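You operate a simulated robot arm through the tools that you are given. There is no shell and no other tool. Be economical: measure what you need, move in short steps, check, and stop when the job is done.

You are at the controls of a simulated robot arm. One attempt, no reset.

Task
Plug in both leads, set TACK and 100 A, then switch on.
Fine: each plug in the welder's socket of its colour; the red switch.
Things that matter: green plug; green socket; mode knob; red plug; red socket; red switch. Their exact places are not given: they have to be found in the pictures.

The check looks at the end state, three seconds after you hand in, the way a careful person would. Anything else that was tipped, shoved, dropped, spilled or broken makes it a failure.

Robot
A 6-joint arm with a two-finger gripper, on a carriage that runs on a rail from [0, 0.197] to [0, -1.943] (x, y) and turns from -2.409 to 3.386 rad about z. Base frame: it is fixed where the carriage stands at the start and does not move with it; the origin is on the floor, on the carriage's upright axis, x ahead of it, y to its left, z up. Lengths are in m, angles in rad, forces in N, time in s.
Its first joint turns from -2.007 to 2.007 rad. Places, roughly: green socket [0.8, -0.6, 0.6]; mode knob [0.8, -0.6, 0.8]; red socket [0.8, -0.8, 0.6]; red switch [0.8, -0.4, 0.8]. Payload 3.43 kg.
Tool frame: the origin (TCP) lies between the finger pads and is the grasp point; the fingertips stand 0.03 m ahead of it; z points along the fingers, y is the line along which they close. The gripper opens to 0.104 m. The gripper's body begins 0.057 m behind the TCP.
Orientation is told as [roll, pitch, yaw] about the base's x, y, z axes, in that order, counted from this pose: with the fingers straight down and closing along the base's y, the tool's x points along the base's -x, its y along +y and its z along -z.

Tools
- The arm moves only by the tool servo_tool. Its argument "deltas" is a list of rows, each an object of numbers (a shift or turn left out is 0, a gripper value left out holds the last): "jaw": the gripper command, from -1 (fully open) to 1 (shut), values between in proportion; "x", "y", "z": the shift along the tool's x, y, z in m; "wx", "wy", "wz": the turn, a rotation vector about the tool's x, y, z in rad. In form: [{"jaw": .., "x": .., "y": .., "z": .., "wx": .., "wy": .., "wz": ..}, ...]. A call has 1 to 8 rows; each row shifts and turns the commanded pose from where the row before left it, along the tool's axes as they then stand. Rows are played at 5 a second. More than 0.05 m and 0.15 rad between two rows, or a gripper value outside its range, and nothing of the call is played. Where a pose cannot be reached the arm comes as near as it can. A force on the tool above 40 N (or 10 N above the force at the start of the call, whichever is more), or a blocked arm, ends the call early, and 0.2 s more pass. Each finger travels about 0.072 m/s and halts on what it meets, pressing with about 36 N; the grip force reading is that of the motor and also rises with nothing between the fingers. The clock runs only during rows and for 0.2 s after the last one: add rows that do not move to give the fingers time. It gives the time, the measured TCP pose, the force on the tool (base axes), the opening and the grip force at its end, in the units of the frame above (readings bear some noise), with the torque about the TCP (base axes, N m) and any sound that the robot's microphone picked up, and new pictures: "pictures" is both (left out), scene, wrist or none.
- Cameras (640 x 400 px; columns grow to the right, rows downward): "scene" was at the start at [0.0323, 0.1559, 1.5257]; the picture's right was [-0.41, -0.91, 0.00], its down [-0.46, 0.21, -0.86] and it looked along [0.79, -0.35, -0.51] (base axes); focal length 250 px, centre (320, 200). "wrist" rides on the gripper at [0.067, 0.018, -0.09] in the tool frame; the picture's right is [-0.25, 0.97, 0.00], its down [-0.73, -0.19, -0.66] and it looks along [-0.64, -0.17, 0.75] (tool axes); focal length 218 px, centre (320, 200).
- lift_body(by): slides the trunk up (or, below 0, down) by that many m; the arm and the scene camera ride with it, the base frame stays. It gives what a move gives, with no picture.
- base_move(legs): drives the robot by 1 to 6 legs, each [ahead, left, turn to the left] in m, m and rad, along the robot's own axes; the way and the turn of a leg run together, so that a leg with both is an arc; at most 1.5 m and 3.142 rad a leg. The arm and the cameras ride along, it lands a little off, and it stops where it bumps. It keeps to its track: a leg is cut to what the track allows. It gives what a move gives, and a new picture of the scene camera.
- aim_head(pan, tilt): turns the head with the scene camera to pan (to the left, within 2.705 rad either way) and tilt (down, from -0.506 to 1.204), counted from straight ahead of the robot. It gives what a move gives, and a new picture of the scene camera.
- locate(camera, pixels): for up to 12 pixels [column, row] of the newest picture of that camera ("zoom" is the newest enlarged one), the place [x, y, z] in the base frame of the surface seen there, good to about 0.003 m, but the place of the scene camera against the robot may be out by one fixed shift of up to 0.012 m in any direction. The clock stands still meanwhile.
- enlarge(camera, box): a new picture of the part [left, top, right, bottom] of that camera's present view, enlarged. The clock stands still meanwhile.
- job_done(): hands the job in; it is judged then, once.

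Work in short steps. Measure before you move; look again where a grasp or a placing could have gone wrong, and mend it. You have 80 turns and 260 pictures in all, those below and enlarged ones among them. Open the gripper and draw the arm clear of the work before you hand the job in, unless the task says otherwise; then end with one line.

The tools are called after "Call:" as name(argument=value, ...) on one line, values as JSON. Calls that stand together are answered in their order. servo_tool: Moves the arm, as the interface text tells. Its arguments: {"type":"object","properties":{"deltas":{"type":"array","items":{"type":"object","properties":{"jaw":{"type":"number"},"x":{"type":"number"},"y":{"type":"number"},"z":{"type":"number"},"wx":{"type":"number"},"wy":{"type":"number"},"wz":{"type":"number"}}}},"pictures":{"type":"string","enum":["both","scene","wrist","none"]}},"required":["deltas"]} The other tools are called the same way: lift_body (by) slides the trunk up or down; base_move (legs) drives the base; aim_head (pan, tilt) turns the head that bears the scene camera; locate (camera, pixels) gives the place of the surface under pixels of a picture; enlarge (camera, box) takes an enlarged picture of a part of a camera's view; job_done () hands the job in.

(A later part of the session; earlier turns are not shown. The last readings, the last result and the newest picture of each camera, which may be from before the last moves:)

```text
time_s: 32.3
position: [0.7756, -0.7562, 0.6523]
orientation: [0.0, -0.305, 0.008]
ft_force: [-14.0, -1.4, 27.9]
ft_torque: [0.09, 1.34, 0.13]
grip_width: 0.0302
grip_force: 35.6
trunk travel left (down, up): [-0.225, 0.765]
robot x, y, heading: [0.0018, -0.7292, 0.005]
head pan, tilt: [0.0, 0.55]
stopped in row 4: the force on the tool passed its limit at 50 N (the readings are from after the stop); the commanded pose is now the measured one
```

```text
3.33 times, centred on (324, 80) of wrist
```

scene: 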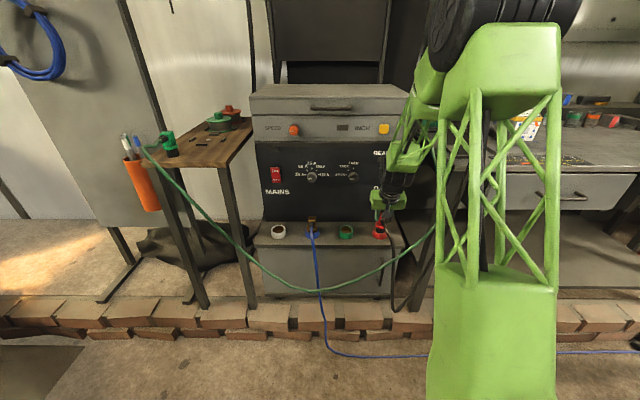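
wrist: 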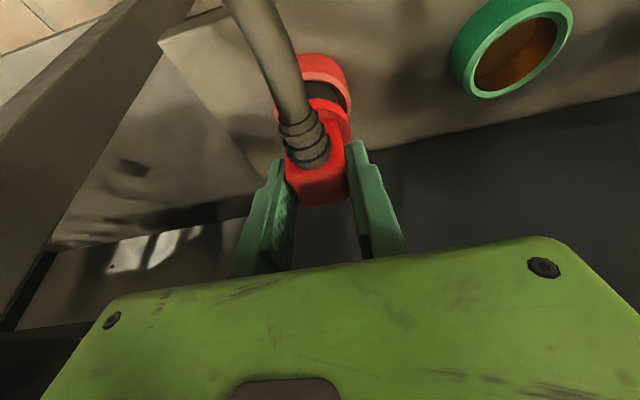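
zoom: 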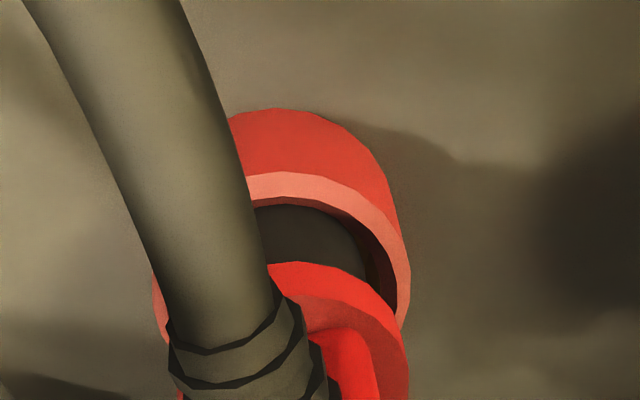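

Blocked again at the same height. I measure flange and rim heights directly to see how deep the nozzle already is.

Call:
locate(camera="zoom", pixels=[[340, 290], [380, 310], [300, 275], [300, 185], [400, 260], [310, 230], [350, 240], [310, 215], [270, 120]])

Call:
locate(camera="scene", pixels=[[379.5, 225], [381, 226], [380, 216], [380, 231], [380, 234], [379, 215], [346, 232], [345, 233.5], [312, 232], [317, 233]])

Call:
enlarge(camera="scene", box=[290, 200, 338, 248])

```text
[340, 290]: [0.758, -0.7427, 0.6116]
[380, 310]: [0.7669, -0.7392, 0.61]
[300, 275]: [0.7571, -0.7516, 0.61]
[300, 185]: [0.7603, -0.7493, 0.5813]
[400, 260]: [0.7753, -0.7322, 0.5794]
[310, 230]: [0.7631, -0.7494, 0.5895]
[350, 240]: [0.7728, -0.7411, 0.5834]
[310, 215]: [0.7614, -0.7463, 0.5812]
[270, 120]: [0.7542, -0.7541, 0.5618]
```

```text
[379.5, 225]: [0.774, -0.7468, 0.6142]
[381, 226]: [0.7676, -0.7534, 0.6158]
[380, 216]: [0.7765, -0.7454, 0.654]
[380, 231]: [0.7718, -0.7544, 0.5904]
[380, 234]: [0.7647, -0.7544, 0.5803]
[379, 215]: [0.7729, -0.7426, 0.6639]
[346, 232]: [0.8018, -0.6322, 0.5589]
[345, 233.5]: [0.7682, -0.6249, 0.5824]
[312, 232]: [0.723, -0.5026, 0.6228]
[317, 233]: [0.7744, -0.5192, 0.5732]
```

```text
8.33 times, centred on (314, 224) of scene
```

zoom: 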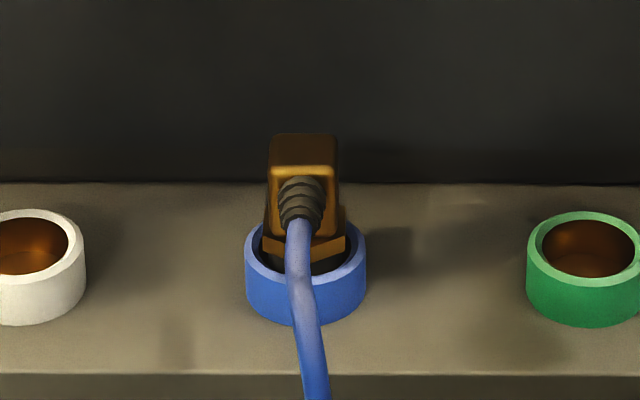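

Torque analysis puts the contact on the near (-x) side of the tip, so I went the wrong way. I lift 6 mm, shift +5.5 mm in x, and lower in 2.5 mm rows.

Call:
servo_tool(deltas=[{"x": -0.0071, "z": -0.0041, "wy": 0.005}, {}, {"x": 0.0008, "z": 0.0024}, {"x": 0.0008, "z": 0.0024}, {"x": 0.0008, "z": 0.0024}, {"x": 0.0008, "z": 0.0024}, {}], pictures="both")

Call:
enlarge(camera="wrist", box=[260, 20, 388, 140])

```text
time_s: 33.6
position: [0.7819, -0.7558, 0.6519]
orientation: [-0.001, -0.303, 0.007]
ft_force: [-16.6, -1.4, 26.8]
ft_torque: [0.33, 0.86, 0.22]
grip_width: 0.03
grip_force: 36.2
trunk travel left (down, up): [-0.225, 0.765]
robot x, y, heading: [0.0045, -0.7264, 0.007]
head pan, tilt: [0.0, 0.55]
stopped in row 6: the force on the tool passed its limit at 45 N (the readings are from after the stop); the commanded pose is now the measured one
```

scene: 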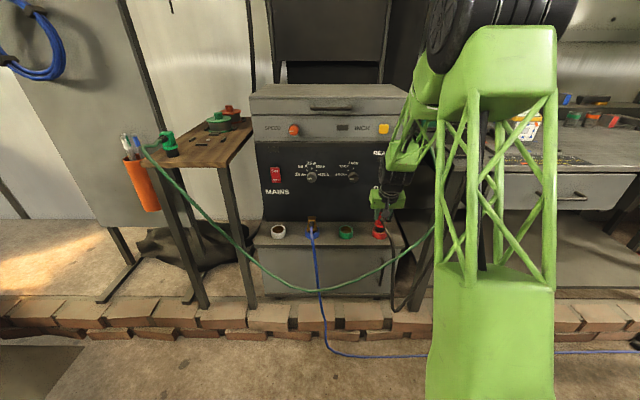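
wrist: 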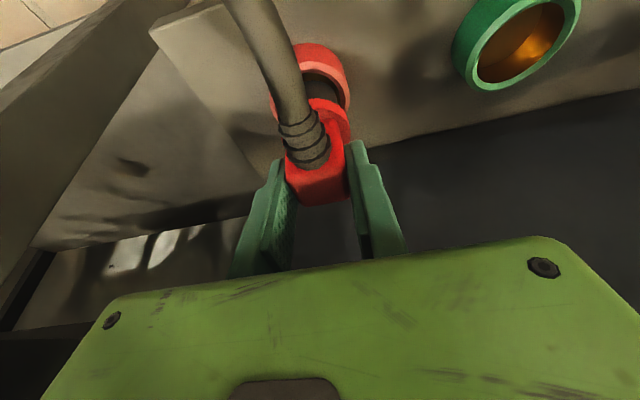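

```text
3.33 times, centred on (324, 80) of wrist
```

zoom: 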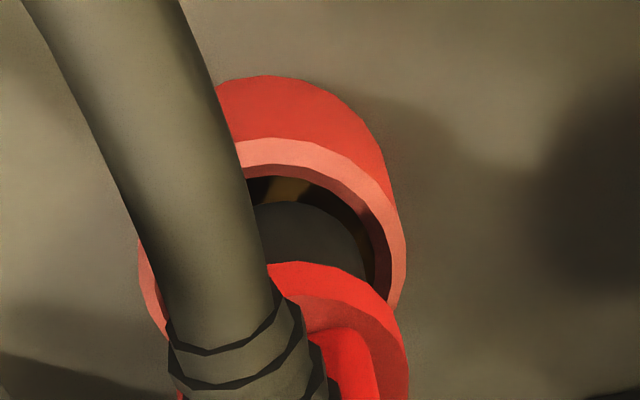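

It stops at the same height for three x positions. I measure nozzle and rim edges in this zoom before trying more.

Call:
locate(camera="zoom", pixels=[[270, 207], [300, 204], [330, 215], [355, 240], [365, 258], [362, 240], [300, 180], [290, 188], [375, 235], [390, 250], [395, 230], [300, 150]])

Call:
enlarge(camera="wrist", box=[300, 50, 348, 110])

Call:
enlarge(camera="scene", box=[364, 210, 396, 244])

```text
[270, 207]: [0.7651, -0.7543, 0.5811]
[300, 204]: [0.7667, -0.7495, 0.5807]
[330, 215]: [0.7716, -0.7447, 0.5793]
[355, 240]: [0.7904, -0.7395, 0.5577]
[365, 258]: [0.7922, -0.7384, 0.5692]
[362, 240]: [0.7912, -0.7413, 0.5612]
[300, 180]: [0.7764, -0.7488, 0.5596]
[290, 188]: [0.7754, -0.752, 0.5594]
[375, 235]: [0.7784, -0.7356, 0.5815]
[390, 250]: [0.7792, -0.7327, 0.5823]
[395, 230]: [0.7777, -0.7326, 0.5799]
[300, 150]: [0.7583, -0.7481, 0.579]
```

```text
6.67 times, centred on (324, 80) of wrist
```

zoom: 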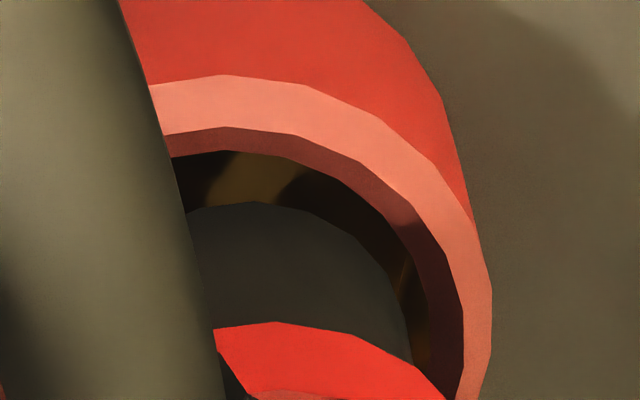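

```text
11.76 times, centred on (380, 227) of scene
```

zoom: 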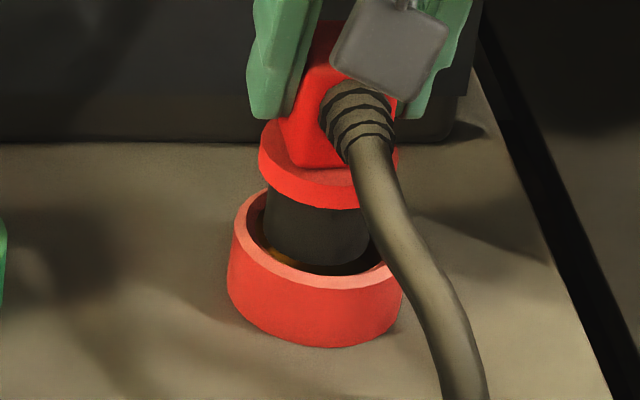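

The nozzle seems roughly centred yet blocked. I check how deep the already seated blue plug sits, for comparison.

Call:
locate(camera="scene", pixels=[[314.8, 229], [314.8, 230.3], [316, 231.2], [309, 229.5], [312, 218], [315.5, 219], [318.5, 231.5], [306, 231], [313, 235], [377, 222], [376, 224.5], [378, 229]])

Call:
enlarge(camera="scene", box=[298, 210, 330, 244])

```text
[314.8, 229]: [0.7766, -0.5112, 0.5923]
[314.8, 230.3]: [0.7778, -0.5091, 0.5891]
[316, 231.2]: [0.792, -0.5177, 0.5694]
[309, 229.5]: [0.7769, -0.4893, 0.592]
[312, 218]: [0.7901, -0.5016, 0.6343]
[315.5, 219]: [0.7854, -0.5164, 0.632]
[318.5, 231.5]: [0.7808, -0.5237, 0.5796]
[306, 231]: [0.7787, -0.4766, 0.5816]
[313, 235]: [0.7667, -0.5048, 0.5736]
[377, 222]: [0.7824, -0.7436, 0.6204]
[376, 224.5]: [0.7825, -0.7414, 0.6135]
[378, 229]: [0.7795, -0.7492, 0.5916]
```

```text
11.76 times, centred on (314, 227) of scene
```

zoom: 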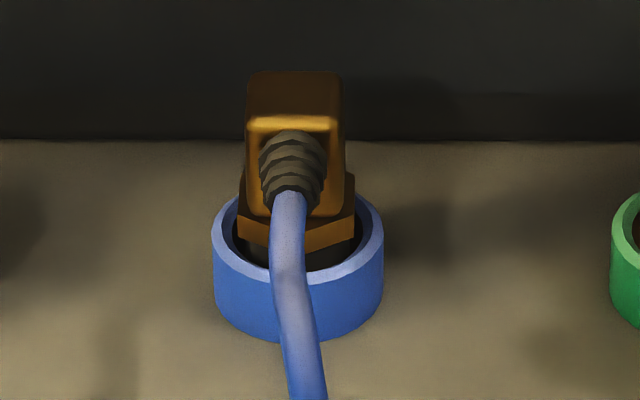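

Seated depth should be ~18 mm lower. Torques suggest near contact at x=.7787 and far/+y contact at .7819, so a tight fit near (0.7803, -0.757). I lift 3 mm, shift (-1.2, -1.3) mm, and press lightly.

Call:
servo_tool(deltas=[{"x": 0.00025, "y": -0.0013, "z": -0.0032, "wy": 0.003}, {}, {}], pictures="none")

Call:
servo_tool(deltas=[{"x": 0.0003, "z": 0.001}, {"x": 0.0003, "z": 0.001}, {"x": 0.0003, "z": 0.001}, {"x": 0.0003, "z": 0.001}, {"x": 0.0003, "z": 0.001}, {}], pictures="none")

```text
time_s: 34.4
position: [0.7807, -0.7584, 0.6519]
orientation: [-0.001, -0.297, 0.005]
ft_force: [-0.3, 0.0, -1.6]
ft_torque: [0.01, 0.03, -0.01]
grip_width: 0.0302
grip_force: 36.3
trunk travel left (down, up): [-0.225, 0.765]
robot x, y, heading: [0.0028, -0.7297, 0.009]
head pan, tilt: [0.0, 0.55]
```

```text
time_s: 35.8
position: [0.7798, -0.7581, 0.6485]
orientation: [-0.001, -0.3, 0.007]
ft_force: [-1.5, -0.4, -1.2]
ft_torque: [0.04, 0.03, 0.01]
grip_width: 0.0304
grip_force: 35.9
trunk travel left (down, up): [-0.225, 0.765]
robot x, y, heading: [0.0007, -0.7259, 0.009]
head pan, tilt: [0.0, 0.55]
```

Now z=0.6485 with no force — past the earlier block. I keep lowering in 1 mm rows.

Call:
servo_tool(deltas=[{"x": 0.0003, "z": 0.001}, {"x": 0.0003, "z": 0.001}, {"x": 0.0003, "z": 0.001}, {"x": 0.0003, "z": 0.001}, {"x": 0.0003, "z": 0.001}, {"x": 0.0003, "z": 0.001}, {}], pictures="wrist")

```text
time_s: 37.4
position: [0.7811, -0.758, 0.6413]
orientation: [0.0, -0.301, 0.009]
ft_force: [0.3, 0.3, -0.6]
ft_torque: [0.01, -0.01, -0.04]
grip_width: 0.0303
grip_force: 35.9
trunk travel left (down, up): [-0.225, 0.765]
robot x, y, heading: [0.0032, -0.7278, 0.006]
head pan, tilt: [0.0, 0.55]
```

wrist: 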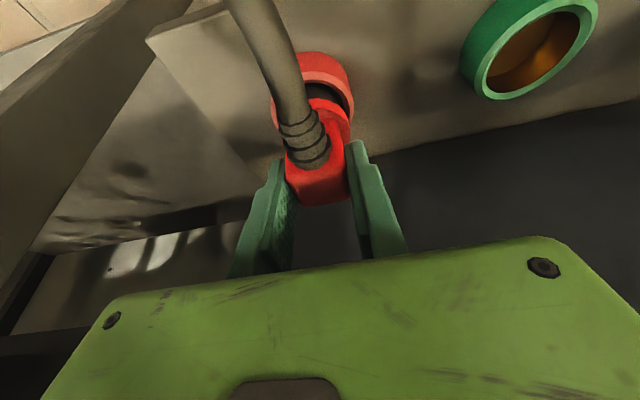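

It slides in freely. I continue the last ~8 mm.

Call:
servo_tool(deltas=[{"x": 0.0003, "z": 0.001}, {"x": 0.0003, "z": 0.001}, {"x": 0.0003, "z": 0.001}, {"x": 0.0003, "z": 0.001}, {"x": 0.0003, "z": 0.001}, {"x": 0.0003, "z": 0.001}, {"x": 0.0003, "z": 0.001}, {}], pictures="scene")

Call:
enlarge(camera="scene", box=[364, 210, 396, 244])

```text
time_s: 39.2
position: [0.7813, -0.7581, 0.6336]
orientation: [-0.001, -0.296, 0.007]
ft_force: [-0.1, 0.2, -1.6]
ft_torque: [0.0, -0.01, 0.04]
grip_width: 0.0302
grip_force: 36.0
trunk travel left (down, up): [-0.225, 0.765]
robot x, y, heading: [-0.0018, -0.7301, 0.005]
head pan, tilt: [0.0, 0.55]
```

scene: 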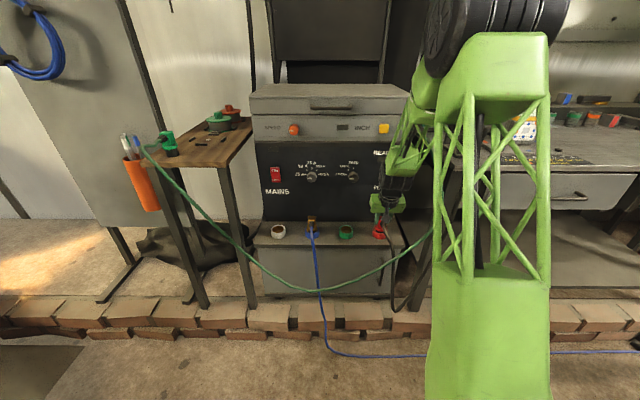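

```text
11.76 times, centred on (380, 227) of scene
```

zoom: 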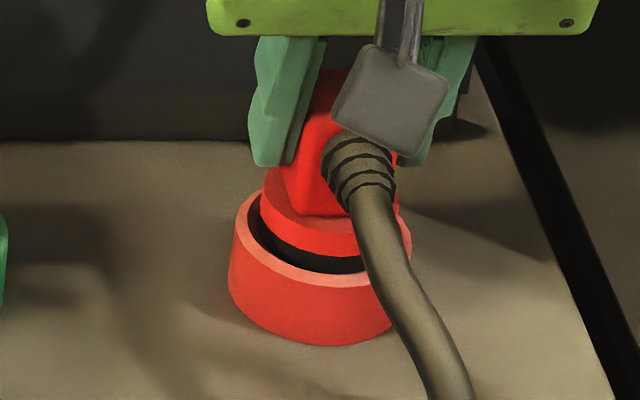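

Nearly fully in. A few more 0.8 mm rows until it bears on the seat.

Call:
servo_tool(deltas=[{"x": 0.0003, "z": 0.0008}, {"x": 0.0003, "z": 0.0008}, {"x": 0.0003, "z": 0.0008}, {"x": 0.0003, "z": 0.0008}, {"x": 0.0003, "z": 0.0008}], pictures="none")

```text
time_s: 40.4
position: [0.7798, -0.7579, 0.6318]
orientation: [-0.002, -0.301, 0.007]
ft_force: [-6.3, -1.3, 29.7]
ft_torque: [0.0, 0.09, 0.0]
grip_width: 0.0302
grip_force: 36.3
trunk travel left (down, up): [-0.225, 0.765]
robot x, y, heading: [0.0036, -0.7295, 0.004]
head pan, tilt: [0.0, 0.55]
```

It bears on the seat at z=0.632 (30 N). I relieve the pressure, open and withdraw upward.

Call:
servo_tool(deltas=[{"x": -0.0006, "z": -0.0015}, {"jaw": 0.3}, {"jaw": 0.1}, {"jaw": -0.2}, {"jaw": -0.4}, {"z": -0.03}, {"z": -0.04}, {"z": -0.04}], pictures="both")

Call:
enlarge(camera="scene", box=[340, 180, 420, 260])

```text
time_s: 42.2
position: [0.7481, -0.7581, 0.7337]
orientation: [-0.003, -0.297, 0.007]
ft_force: [0.6, -0.5, -0.6]
ft_torque: [0.04, 0.04, -0.01]
grip_width: 0.0728
grip_force: 0.0
trunk travel left (down, up): [-0.225, 0.765]
robot x, y, heading: [0.0019, -0.731, 0.004]
head pan, tilt: [0.0, 0.55]
```

scene: 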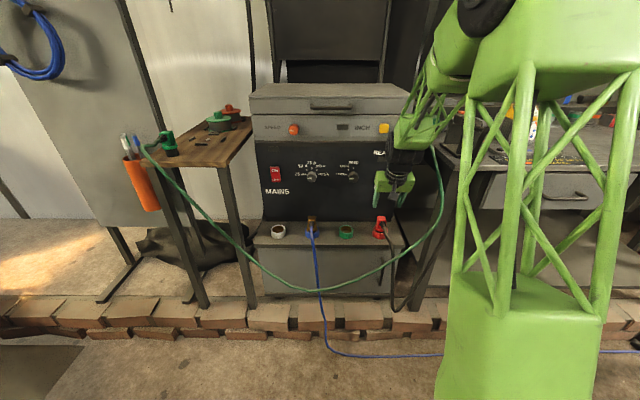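
wrist: 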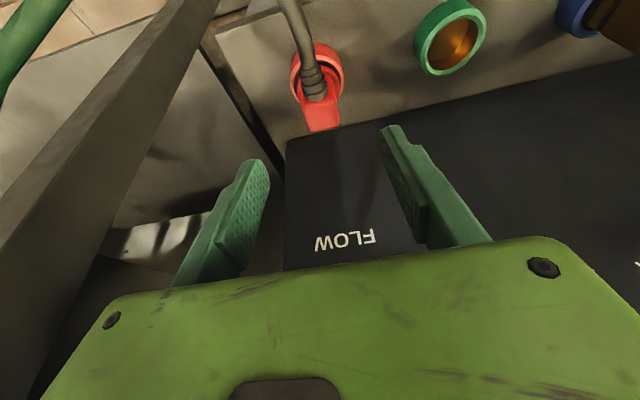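

```text
5.00 times, centred on (380, 220) of scene
```

zoom: 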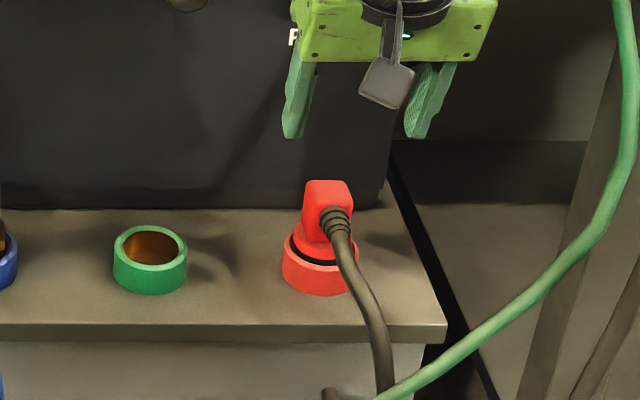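

Red plug is seated and upright. I measure the green rim again from here.

Call:
enlarge(camera="wrist", box=[400, 0, 500, 80])

Call:
locate(camera="wrist", pixels=[[417, 42], [484.5, 27], [452, 2.5], [445, 73], [295, 75], [339, 70]])

```text
5.00 times, centred on (450, 40) of wrist
```

zoom: 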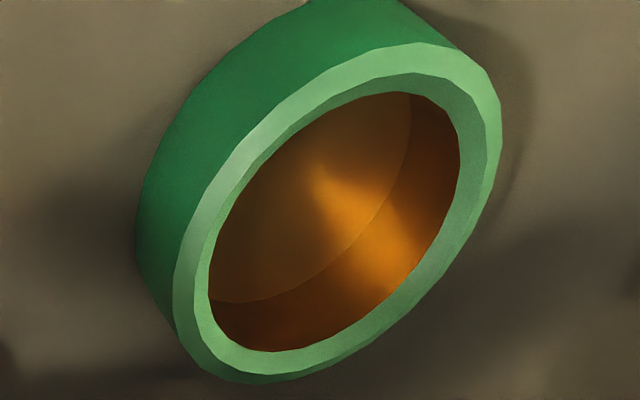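

```text
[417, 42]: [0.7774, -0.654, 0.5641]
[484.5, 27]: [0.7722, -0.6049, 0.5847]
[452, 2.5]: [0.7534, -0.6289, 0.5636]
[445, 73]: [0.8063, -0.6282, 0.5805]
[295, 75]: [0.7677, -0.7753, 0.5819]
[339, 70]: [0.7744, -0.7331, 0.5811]
```

Call:
locate(camera="zoom", pixels=[[190, 250], [200, 330], [182, 290], [490, 120], [480, 95], [470, 210], [260, 140], [340, 75], [420, 60], [260, 368], [340, 352], [420, 290]])

```text
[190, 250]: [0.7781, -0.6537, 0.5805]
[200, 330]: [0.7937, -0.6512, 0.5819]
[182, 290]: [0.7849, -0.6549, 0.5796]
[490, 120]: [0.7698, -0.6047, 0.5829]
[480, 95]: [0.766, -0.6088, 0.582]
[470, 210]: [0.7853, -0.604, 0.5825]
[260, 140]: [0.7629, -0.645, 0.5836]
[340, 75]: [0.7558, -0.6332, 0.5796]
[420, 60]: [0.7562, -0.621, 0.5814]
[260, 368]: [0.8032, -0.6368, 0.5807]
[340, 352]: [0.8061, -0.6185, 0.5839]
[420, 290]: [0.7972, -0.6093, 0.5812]
```

Green socket centre ≈ (0.7805, -0.6295). I retreat, raise the trunk 0.37 m and drive back to the green plug.

Call:
servo_tool(deltas=[{"jaw": -1, "x": 0.0382, "z": -0.0118}, {"x": 0.0382, "z": -0.0118}, {"x": 0.0382, "z": -0.0118}, {}], pictures="none")

Call:
lift_body(by=0.35)

Call:
base_move(legs=[[0, 0.69, -0.005]])

Call:
servo_tool(deltas=[{"x": -0.0354, "z": 0.0108}, {"x": -0.0354, "z": 0.0108}, {"x": -0.0354, "z": 0.0108}, {}], pictures="wrist")

```text
time_s: 43.2
position: [0.6291, -0.7598, 0.7373]
orientation: [0.0, -0.298, 0.005]
ft_force: [0.6, -0.1, 0.4]
ft_torque: [-0.01, 0.0, -0.01]
grip_width: 0.1041
grip_force: 0.1
trunk travel left (down, up): [-0.225, 0.765]
robot x, y, heading: [0.0009, -0.7294, 0.004]
head pan, tilt: [0.0, 0.55]
```

```text
time_s: 46.6
position: [0.6295, -0.7596, 1.0857]
orientation: [0.001, -0.299, 0.007]
ft_force: [-0.6, 0.3, -0.7]
ft_torque: [0.0, -0.03, -0.02]
grip_width: 0.1039
grip_force: 0.2
trunk travel left (down, up): [-0.575, 0.415]
robot x, y, heading: [0.0003, -0.7306, 0.005]
head pan, tilt: [0.0, 0.55]
```

```text
time_s: 50.6
position: [0.6297, -0.0697, 1.0871]
orientation: [0.0, -0.297, 0.009]
ft_force: [-0.2, -0.3, 0.0]
ft_torque: [0.0, -0.02, 0.03]
grip_width: 0.1042
grip_force: 0.1
trunk travel left (down, up): [-0.575, 0.415]
robot x, y, heading: [-0.0012, -0.0429, 0.009]
head pan, tilt: [0.0, 0.55]
```

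scene: 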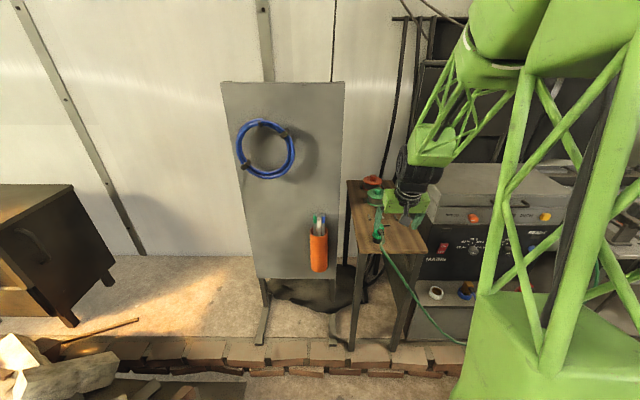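

```text
time_s: 51.6
position: [0.7421, -0.0668, 1.0887]
orientation: [-0.001, -0.3, 0.01]
ft_force: [0.0, -0.2, -0.2]
ft_torque: [-0.02, 0.02, 0.01]
grip_width: 0.104
grip_force: 0.1
trunk travel left (down, up): [-0.575, 0.415]
robot x, y, heading: [0.0032, -0.0416, 0.012]
head pan, tilt: [0.0, 0.55]
```

wrist: 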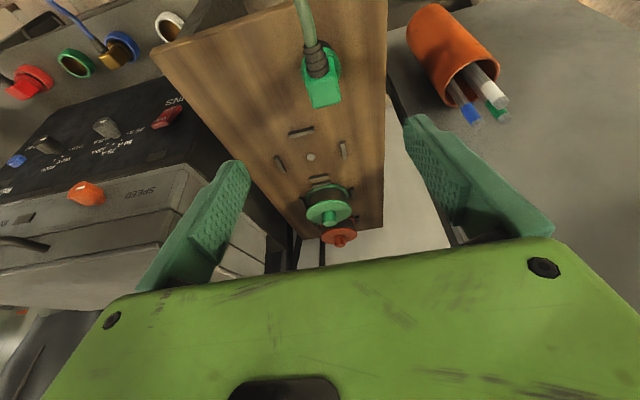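

Green plug top face is at (322,92). I measure it and the pen cup beside it.

Call:
enlarge(camera="wrist", box=[270, 30, 370, 120])

Call:
locate(camera="wrist", pixels=[[308, 86], [336, 80], [315, 106], [339, 100], [322, 92], [410, 50], [440, 105], [480, 120], [500, 100], [383, 60], [335, 60], [430, 10]])

```text
4.44 times, centred on (320, 75) of wrist
```

zoom: 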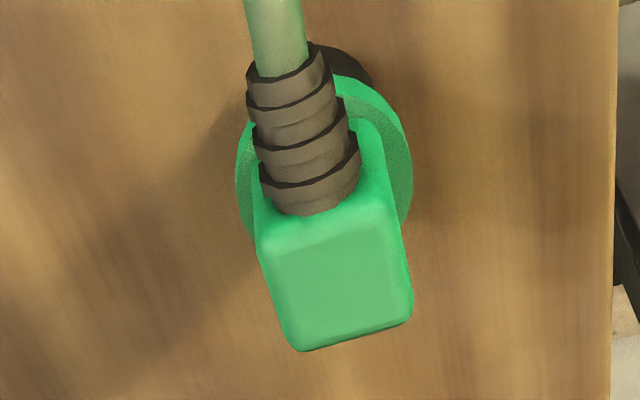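

```text
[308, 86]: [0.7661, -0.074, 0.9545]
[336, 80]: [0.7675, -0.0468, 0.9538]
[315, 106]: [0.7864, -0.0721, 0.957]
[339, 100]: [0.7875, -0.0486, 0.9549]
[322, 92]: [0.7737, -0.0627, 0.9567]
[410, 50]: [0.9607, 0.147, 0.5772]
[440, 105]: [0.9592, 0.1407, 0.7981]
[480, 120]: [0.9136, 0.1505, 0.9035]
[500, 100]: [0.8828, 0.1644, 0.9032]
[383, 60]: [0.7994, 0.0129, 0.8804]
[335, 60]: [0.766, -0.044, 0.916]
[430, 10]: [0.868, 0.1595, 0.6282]
```

Green plug centre ≈ (0.776, -0.0605). I go over it, lower to z≈0.953 and grip.

Call:
servo_tool(deltas=[{"x": -0.0325, "y": 0.006, "z": 0.0101}, {"x": 0.01, "z": 0.0324}, {"x": 0.01, "z": 0.0324}, {"x": 0.01, "z": 0.0324}, {}], pictures="wrist")

```text
time_s: 52.8
position: [0.7722, -0.0616, 0.9849]
orientation: [0.002, -0.299, 0.01]
ft_force: [0.3, 0.0, 0.9]
ft_torque: [0.02, 0.02, -0.03]
grip_width: 0.1037
grip_force: 0.0
trunk travel left (down, up): [-0.575, 0.415]
robot x, y, heading: [-0.0014, -0.0397, 0.015]
head pan, tilt: [0.0, 0.55]
```

wrist: 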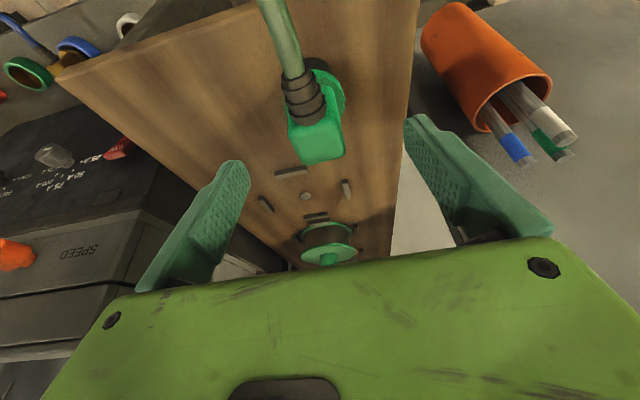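

Call:
servo_tool(deltas=[{"x": 0.0031, "z": 0.0158}, {"x": 0.0031, "z": 0.0158}, {}, {"jaw": 0.3}, {"jaw": 0.6}, {"jaw": 1}, {}, {}], pictures="wrist")

```text
time_s: 54.6
position: [0.7782, -0.0636, 0.9558]
orientation: [-0.002, -0.298, 0.009]
ft_force: [1.8, 0.3, 1.1]
ft_torque: [0.02, -0.08, -0.02]
grip_width: 0.03
grip_force: 36.0
trunk travel left (down, up): [-0.575, 0.415]
robot x, y, heading: [0.0008, -0.0404, 0.007]
head pan, tilt: [0.0, 0.55]
```

wrist: 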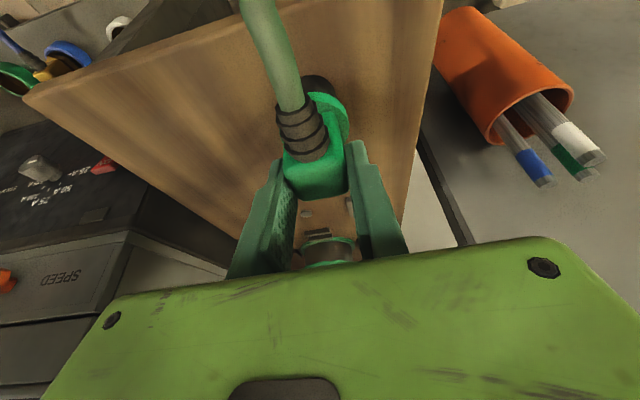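

Gripped at 0.030. I lift, retreat, and drive to the green socket.

Call:
servo_tool(deltas=[{"x": -0.0089, "z": -0.0286}, {"x": -0.0089, "z": -0.0286}, {"x": -0.0089, "z": -0.0286}, {"x": -0.0089, "z": -0.0286}, {"x": 0.0465, "z": -0.0144}, {"x": 0.0465, "z": -0.0144}, {"x": 0.0465, "z": -0.0144}, {}], pictures="wrist")

Call:
base_move(legs=[[0, -0.565, -0.004]])

Call:
lift_body(by=-0.36)

```text
time_s: 56.4
position: [0.6304, -0.0671, 1.0746]
orientation: [-0.001, -0.299, 0.01]
ft_force: [-1.1, 0.3, -0.3]
ft_torque: [-0.01, -0.04, 0.02]
grip_width: 0.03
grip_force: 35.6
trunk travel left (down, up): [-0.575, 0.415]
robot x, y, heading: [-0.0006, -0.043, 0.01]
head pan, tilt: [0.0, 0.55]
```

wrist: 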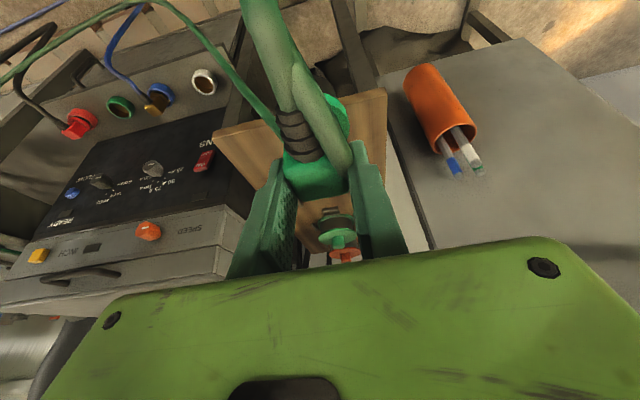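

```text
time_s: 59.8
position: [0.6308, -0.6368, 1.0736]
orientation: [-0.001, -0.297, 0.009]
ft_force: [0.4, 0.5, -1.0]
ft_torque: [0.01, 0.02, -0.04]
grip_width: 0.0303
grip_force: 35.7
trunk travel left (down, up): [-0.575, 0.415]
robot x, y, heading: [-0.0005, -0.6109, 0.007]
head pan, tilt: [0.0, 0.55]
```

scene: 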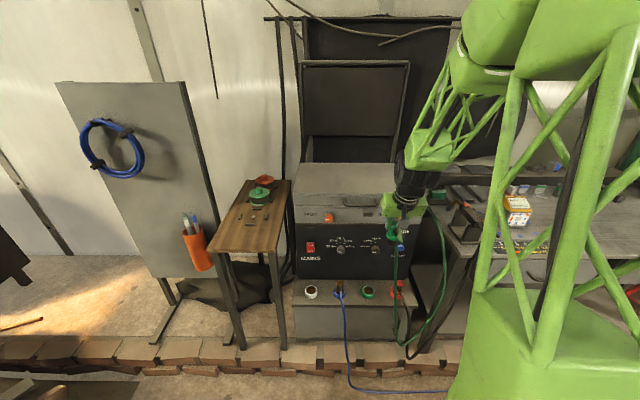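

```text
time_s: 63.3
position: [0.6307, -0.6355, 0.7154]
orientation: [0.001, -0.299, 0.008]
ft_force: [-0.1, -0.3, -0.1]
ft_torque: [0.0, 0.01, 0.01]
grip_width: 0.03
grip_force: 36.7
trunk travel left (down, up): [-0.215, 0.775]
robot x, y, heading: [0.0005, -0.6074, 0.009]
head pan, tilt: [0.0, 0.55]
```

I advance above the green socket and check alignment.

Call:
servo_tool(deltas=[{"x": -0.0352, "z": 0.0136, "y": 0.0011}, {"x": -0.0352, "z": 0.0136, "y": 0.0011}, {"x": -0.0352, "z": 0.0136, "y": 0.0011}, {"x": -0.0352, "z": 0.0136, "y": 0.0011}, {}, {}], pictures="both")

Call:
enlarge(camera="wrist", box=[260, 0, 388, 120])

Call:
enlarge(camera="scene", box=[320, 160, 432, 260])

```text
time_s: 64.7
position: [0.7819, -0.6303, 0.7034]
orientation: [0.0, -0.299, 0.008]
ft_force: [0.0, -0.6, -1.8]
ft_torque: [-0.03, 0.05, 0.02]
grip_width: 0.0304
grip_force: 36.4
trunk travel left (down, up): [-0.215, 0.775]
robot x, y, heading: [-0.0017, -0.6107, 0.008]
head pan, tilt: [0.0, 0.55]
```

scene: 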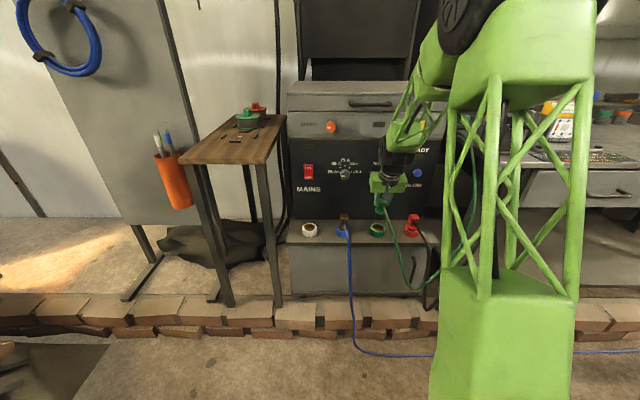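
wrist: 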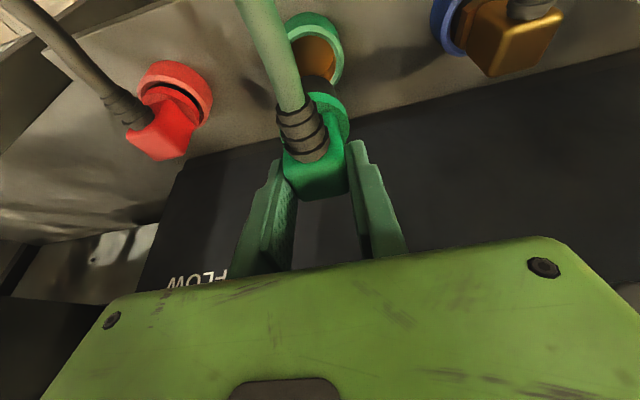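

```text
3.33 times, centred on (324, 60) of wrist
```

zoom: 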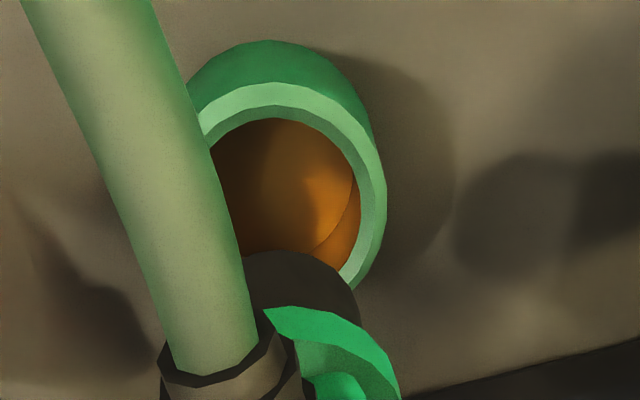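

```text
4.00 times, centred on (376, 210) of scene
```

zoom: 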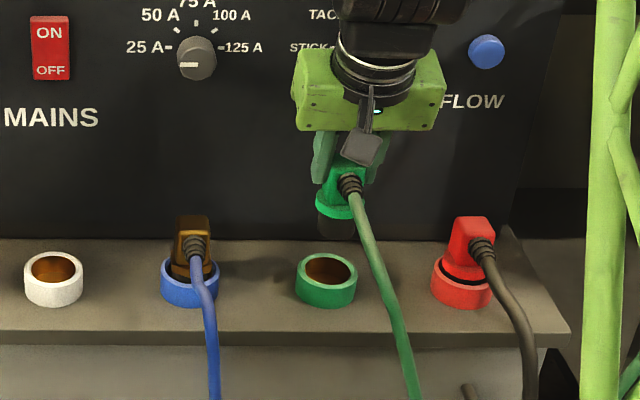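

Call:
locate(camera="zoom", pixels=[[265, 256], [290, 254], [320, 266], [345, 285], [356, 305], [270, 90], [345, 125], [375, 180], [383, 220], [375, 265], [358, 330], [330, 100]])

Call:
enlarge(camera="scene", box=[360, 190, 408, 244])

```text
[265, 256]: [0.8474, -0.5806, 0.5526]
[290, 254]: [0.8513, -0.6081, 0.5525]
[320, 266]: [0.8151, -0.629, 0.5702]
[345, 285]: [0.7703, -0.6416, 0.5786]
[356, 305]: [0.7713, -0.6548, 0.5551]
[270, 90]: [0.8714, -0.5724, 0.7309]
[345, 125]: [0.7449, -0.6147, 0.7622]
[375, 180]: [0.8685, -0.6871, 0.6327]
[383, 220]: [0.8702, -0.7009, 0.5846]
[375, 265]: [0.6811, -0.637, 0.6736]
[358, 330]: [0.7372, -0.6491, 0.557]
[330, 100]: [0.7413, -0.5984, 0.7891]
```

```text
7.41 times, centred on (384, 217) of scene
```

zoom: 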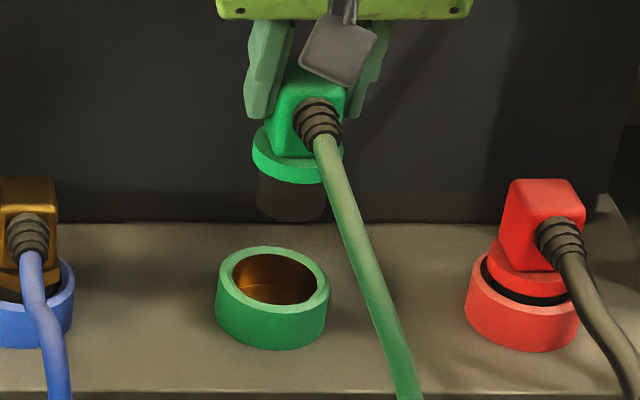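

Call:
locate(camera="wrist", pixels=[[307.5, 77.4], [315, 77], [324, 80.5], [331, 86.5], [334.2, 92], [309, 28], [331, 38.5], [340, 55], [342, 66], [340, 79], [316, 28], [296, 33]])

```text
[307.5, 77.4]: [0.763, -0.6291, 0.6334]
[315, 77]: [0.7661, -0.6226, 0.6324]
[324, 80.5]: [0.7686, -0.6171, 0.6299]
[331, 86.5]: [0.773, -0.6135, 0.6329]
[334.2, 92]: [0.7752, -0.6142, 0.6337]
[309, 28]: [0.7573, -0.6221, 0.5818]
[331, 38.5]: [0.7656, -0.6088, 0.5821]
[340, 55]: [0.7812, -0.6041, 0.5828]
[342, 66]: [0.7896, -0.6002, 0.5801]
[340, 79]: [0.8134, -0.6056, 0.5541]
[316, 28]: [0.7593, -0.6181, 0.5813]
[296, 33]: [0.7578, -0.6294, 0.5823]
```

Fit puts the nozzle axis at ≈(0.779, -0.629+) versus socket (0.7805, -0.6285). I shift (+1.5, +1.5) mm and lower 40 mm to just above the rim, then 1 mm rows.

Call:
servo_tool(deltas=[{"x": 0.0045, "y": 0.0012, "z": 0.0195}, {"x": 0.0059, "z": 0.0191}, {}, {}], pictures="none")

Call:
servo_tool(deltas=[{"x": 0.0003, "z": 0.00095}, {"x": 0.0003, "z": 0.00095}, {"x": 0.0003, "z": 0.00095}, {"x": 0.0003, "z": 0.00095}, {"x": 0.0003, "z": 0.00095}, {"x": 0.0003, "z": 0.00095}, {"x": 0.0003, "z": 0.00095}, {"x": 0.0003, "z": 0.00095}], pictures="wrist")

```text
time_s: 65.7
position: [0.7851, -0.6293, 0.6658]
orientation: [-0.003, -0.299, 0.01]
ft_force: [-0.4, 0.0, -1.4]
ft_torque: [-0.02, -0.02, -0.03]
grip_width: 0.0301
grip_force: 35.7
trunk travel left (down, up): [-0.215, 0.775]
robot x, y, heading: [-0.0009, -0.6055, 0.01]
head pan, tilt: [0.0, 0.55]
```

```text
time_s: 67.5
position: [0.7832, -0.6305, 0.6554]
orientation: [-0.002, -0.3, 0.009]
ft_force: [-0.1, 0.5, -1.3]
ft_torque: [0.0, 0.01, 0.0]
grip_width: 0.0302
grip_force: 36.0
trunk travel left (down, up): [-0.215, 0.775]
robot x, y, heading: [-0.0007, -0.6102, 0.009]
head pan, tilt: [0.0, 0.55]
```

wrist: 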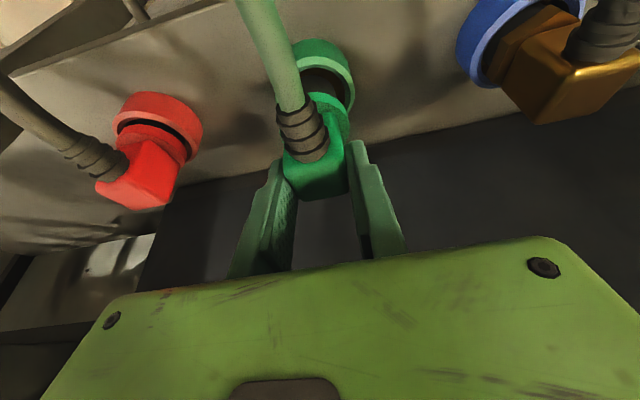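

Call:
servo_tool(deltas=[{"x": 0.0003, "z": 0.00095}, {"x": 0.0003, "z": 0.00095}, {"x": 0.0003, "z": 0.00095}, {"x": 0.0003, "z": 0.00095}, {"x": 0.0003, "z": 0.00095}, {"x": 0.0003, "z": 0.00095}, {"x": 0.0003, "z": 0.00095}], pictures="wrist")

Call:
enlarge(camera="wrist", box=[260, 20, 388, 140])

```text
time_s: 68.8
position: [0.7835, -0.6301, 0.6544]
orientation: [-0.002, -0.306, 0.01]
ft_force: [-12.3, 0.4, 23.2]
ft_torque: [-0.25, 1.12, -0.18]
grip_width: 0.0301
grip_force: 35.8
trunk travel left (down, up): [-0.215, 0.775]
robot x, y, heading: [-0.0049, -0.6117, 0.007]
head pan, tilt: [0.0, 0.55]
stopped in row 6: the force on the tool passed its limit at 43 N (the readings are from after the stop); the commanded pose is now the measured one
```

wrist: 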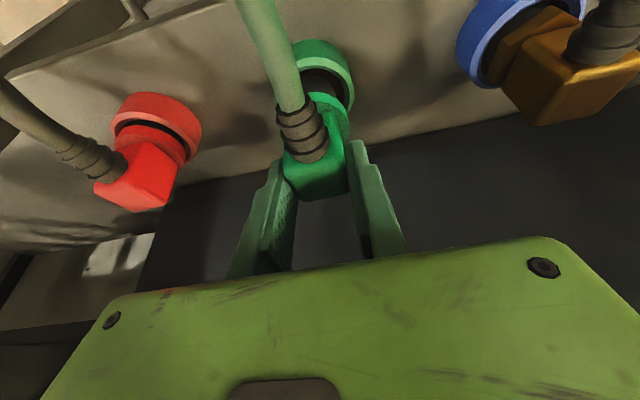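

```text
3.33 times, centred on (324, 80) of wrist
```

zoom: 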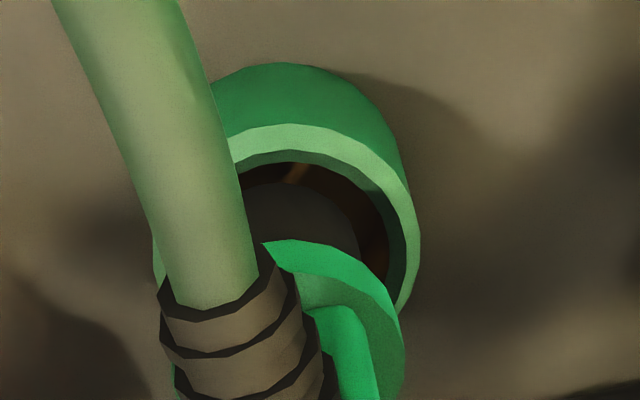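

Torques place the contact at the -x/-y side of the tip (and the zoom shows a bigger gap at +y). I lift 3 mm, shift (+1.2, +1.8) mm and retry gently.

Call:
servo_tool(deltas=[{"x": -0.002, "y": 0.0018, "z": -0.0025, "wy": 0.006}, {}, {}], pictures="none")

Call:
servo_tool(deltas=[{"x": 0.0003, "z": 0.00095}, {"x": 0.0003, "z": 0.00095}, {"x": 0.0003, "z": 0.00095}, {"x": 0.0003, "z": 0.00095}, {"x": 0.0003, "z": 0.00095}, {"x": 0.0003, "z": 0.00095}], pictures="none")

```text
time_s: 69.6
position: [0.7839, -0.629, 0.6544]
orientation: [-0.002, -0.296, 0.009]
ft_force: [-0.1, -0.3, -1.4]
ft_torque: [-0.03, -0.02, 0.0]
grip_width: 0.0302
grip_force: 36.0
trunk travel left (down, up): [-0.215, 0.775]
robot x, y, heading: [0.0016, -0.6102, 0.01]
head pan, tilt: [0.0, 0.55]
```

```text
time_s: 71.0
position: [0.7836, -0.6298, 0.6492]
orientation: [-0.001, -0.296, 0.009]
ft_force: [0.0, 0.1, -1.6]
ft_torque: [0.02, 0.01, -0.01]
grip_width: 0.03
grip_force: 35.6
trunk travel left (down, up): [-0.215, 0.775]
robot x, y, heading: [0.001, -0.6114, 0.011]
head pan, tilt: [0.0, 0.55]
```

It entered freely (z=0.649, no force). I continue down to the seat.

Call:
servo_tool(deltas=[{"x": 0.0004, "z": 0.0014}, {"x": 0.0004, "z": 0.0014}, {"x": 0.0004, "z": 0.0014}, {"x": 0.0004, "z": 0.0014}, {"x": 0.0004, "z": 0.0014}, {"x": 0.0004, "z": 0.0014}, {"x": 0.0004, "z": 0.0014}, {"x": 0.0004, "z": 0.0014}], pictures="none")

Call:
servo_tool(deltas=[{"x": 0.0003, "z": 0.0008}, {"x": 0.0003, "z": 0.0008}, {"x": 0.0003, "z": 0.0008}, {"x": 0.0003, "z": 0.0008}, {"x": 0.0003, "z": 0.0008}, {"x": 0.0003, "z": 0.0008}, {"x": 0.0003, "z": 0.0008}, {"x": 0.0003, "z": 0.0008}], pictures="none")

```text
time_s: 72.8
position: [0.785, -0.628, 0.6385]
orientation: [-0.003, -0.296, 0.01]
ft_force: [0.4, 0.1, -1.2]
ft_torque: [0.0, 0.03, 0.01]
grip_width: 0.0299
grip_force: 35.7
trunk travel left (down, up): [-0.215, 0.775]
robot x, y, heading: [-0.0016, -0.6124, 0.007]
head pan, tilt: [0.0, 0.55]
```

```text
time_s: 74.6
position: [0.7841, -0.6273, 0.6337]
orientation: [-0.002, -0.297, 0.009]
ft_force: [-15.0, -1.5, 25.6]
ft_torque: [-0.29, 0.88, -0.12]
grip_width: 0.0302
grip_force: 36.2
trunk travel left (down, up): [-0.215, 0.775]
robot x, y, heading: [0.0002, -0.6112, 0.008]
head pan, tilt: [0.0, 0.55]
```

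Seated at z≈0.634 with ~30 N. I relieve, open and withdraw along the tool axis.

Call:
servo_tool(deltas=[{"x": -0.0006, "z": -0.002}, {"jaw": 0.3}, {"jaw": 0.1}, {"jaw": -0.2}, {"jaw": -0.3}, {"z": -0.03}, {"z": -0.04}, {"z": -0.04}], pictures="both")

Call:
enlarge(camera="scene", box=[320, 180, 448, 260])

```text
time_s: 76.4
position: [0.7546, -0.6266, 0.7392]
orientation: [-0.001, -0.294, 0.009]
ft_force: [0.8, -1.0, -2.3]
ft_torque: [0.02, 0.0, 0.0]
grip_width: 0.0678
grip_force: 0.0
trunk travel left (down, up): [-0.215, 0.775]
robot x, y, heading: [-0.0013, -0.6086, 0.007]
head pan, tilt: [0.0, 0.55]
```

scene: 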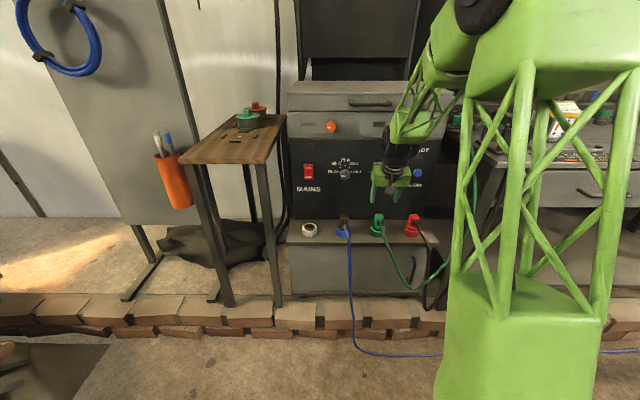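
wrist: 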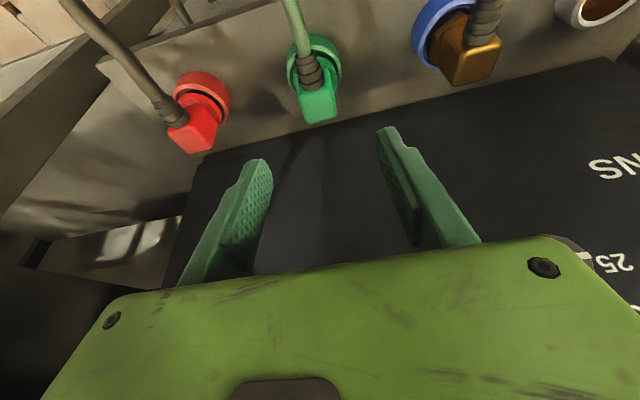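

```text
5.00 times, centred on (384, 220) of scene
```

zoom: 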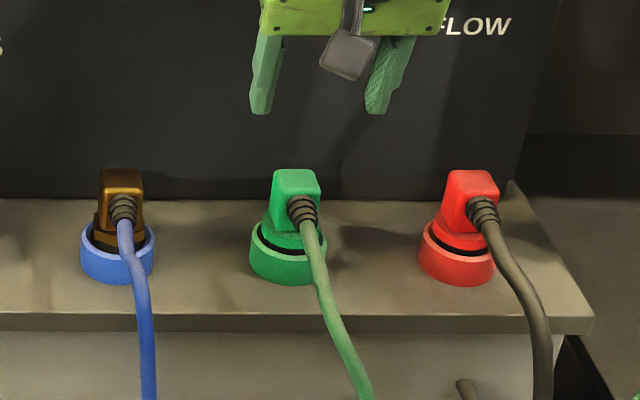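

Both plugs are seated like the blue one. Now the knobs: I retreat to x≈0.58, z≈0.79, then pitch the tool to horizontal.

Call:
servo_tool(deltas=[{"x": 0.0369, "z": -0.0245}, {"x": 0.0369, "z": -0.0245}, {"x": 0.0369, "z": -0.0245}, {"x": 0.0369, "z": -0.0245}, {"wy": -0.141}, {"wy": -0.141}, {"wy": -0.141}], pictures="none")

Call:
servo_tool(deltas=[{"wy": -0.1425}, {"wy": -0.1425}, {"wy": -0.1425}, {"wy": -0.1425}, {"wy": -0.1425}, {"wy": -0.1425}, {}, {}], pictures="both")

```text
time_s: 78.0
position: [0.5796, -0.6271, 0.7877]
orientation: [-0.049, -0.638, 0.112]
ft_force: [1.2, 1.0, 1.3]
ft_torque: [-0.04, 0.03, -0.07]
grip_width: 0.0676
grip_force: 0.0
out of reach, approached as far as the arm can: row 7
trunk travel left (down, up): [-0.215, 0.775]
robot x, y, heading: [0.0007, -0.61, 0.009]
head pan, tilt: [0.0, 0.55]
```

```text
time_s: 79.8
position: [0.6454, -0.6362, 0.8445]
orientation: [0.415, -1.368, -0.319]
ft_force: [-0.5, 0.6, 0.2]
ft_torque: [0.03, 0.01, -0.01]
grip_width: 0.0676
grip_force: 0.0
out of reach, approached as far as the arm can: row 1, 2, 3, 4, 5, 6
trunk travel left (down, up): [-0.215, 0.775]
robot x, y, heading: [0.0013, -0.6115, 0.008]
head pan, tilt: [0.0, 0.55]
```

scene: 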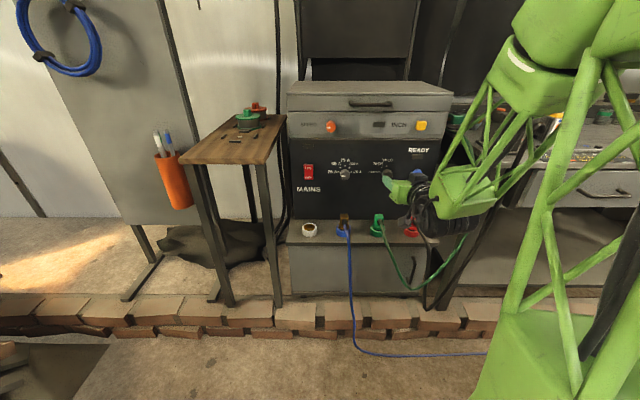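
wrist: 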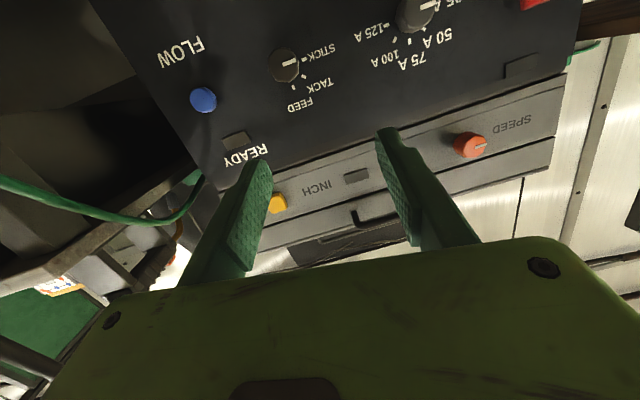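

The arm is too folded at x=0.58 for a level tool. I move the commanded pose forward (tool z) where it should be reachable.

Call:
servo_tool(deltas=[{"z": 0.03}, {"z": 0.03}, {"z": 0.03}, {"z": 0.02}, {}, {}], pictures="scene")

```text
time_s: 81.2
position: [0.7505, -0.6476, 0.8287]
orientation: [0.414, -1.369, -0.32]
ft_force: [0.7, -0.4, 0.4]
ft_torque: [-0.01, 0.0, 0.01]
grip_width: 0.0677
grip_force: 0.2
out of reach, approached as far as the arm can: row 1, 2, 3
trunk travel left (down, up): [-0.215, 0.775]
robot x, y, heading: [0.0021, -0.6075, 0.009]
head pan, tilt: [0.0, 0.55]
```

scene: 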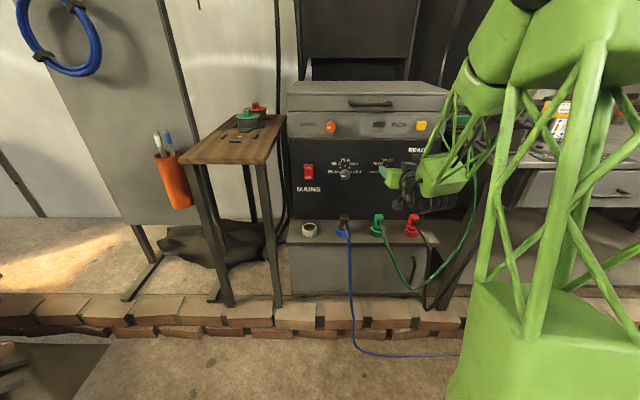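

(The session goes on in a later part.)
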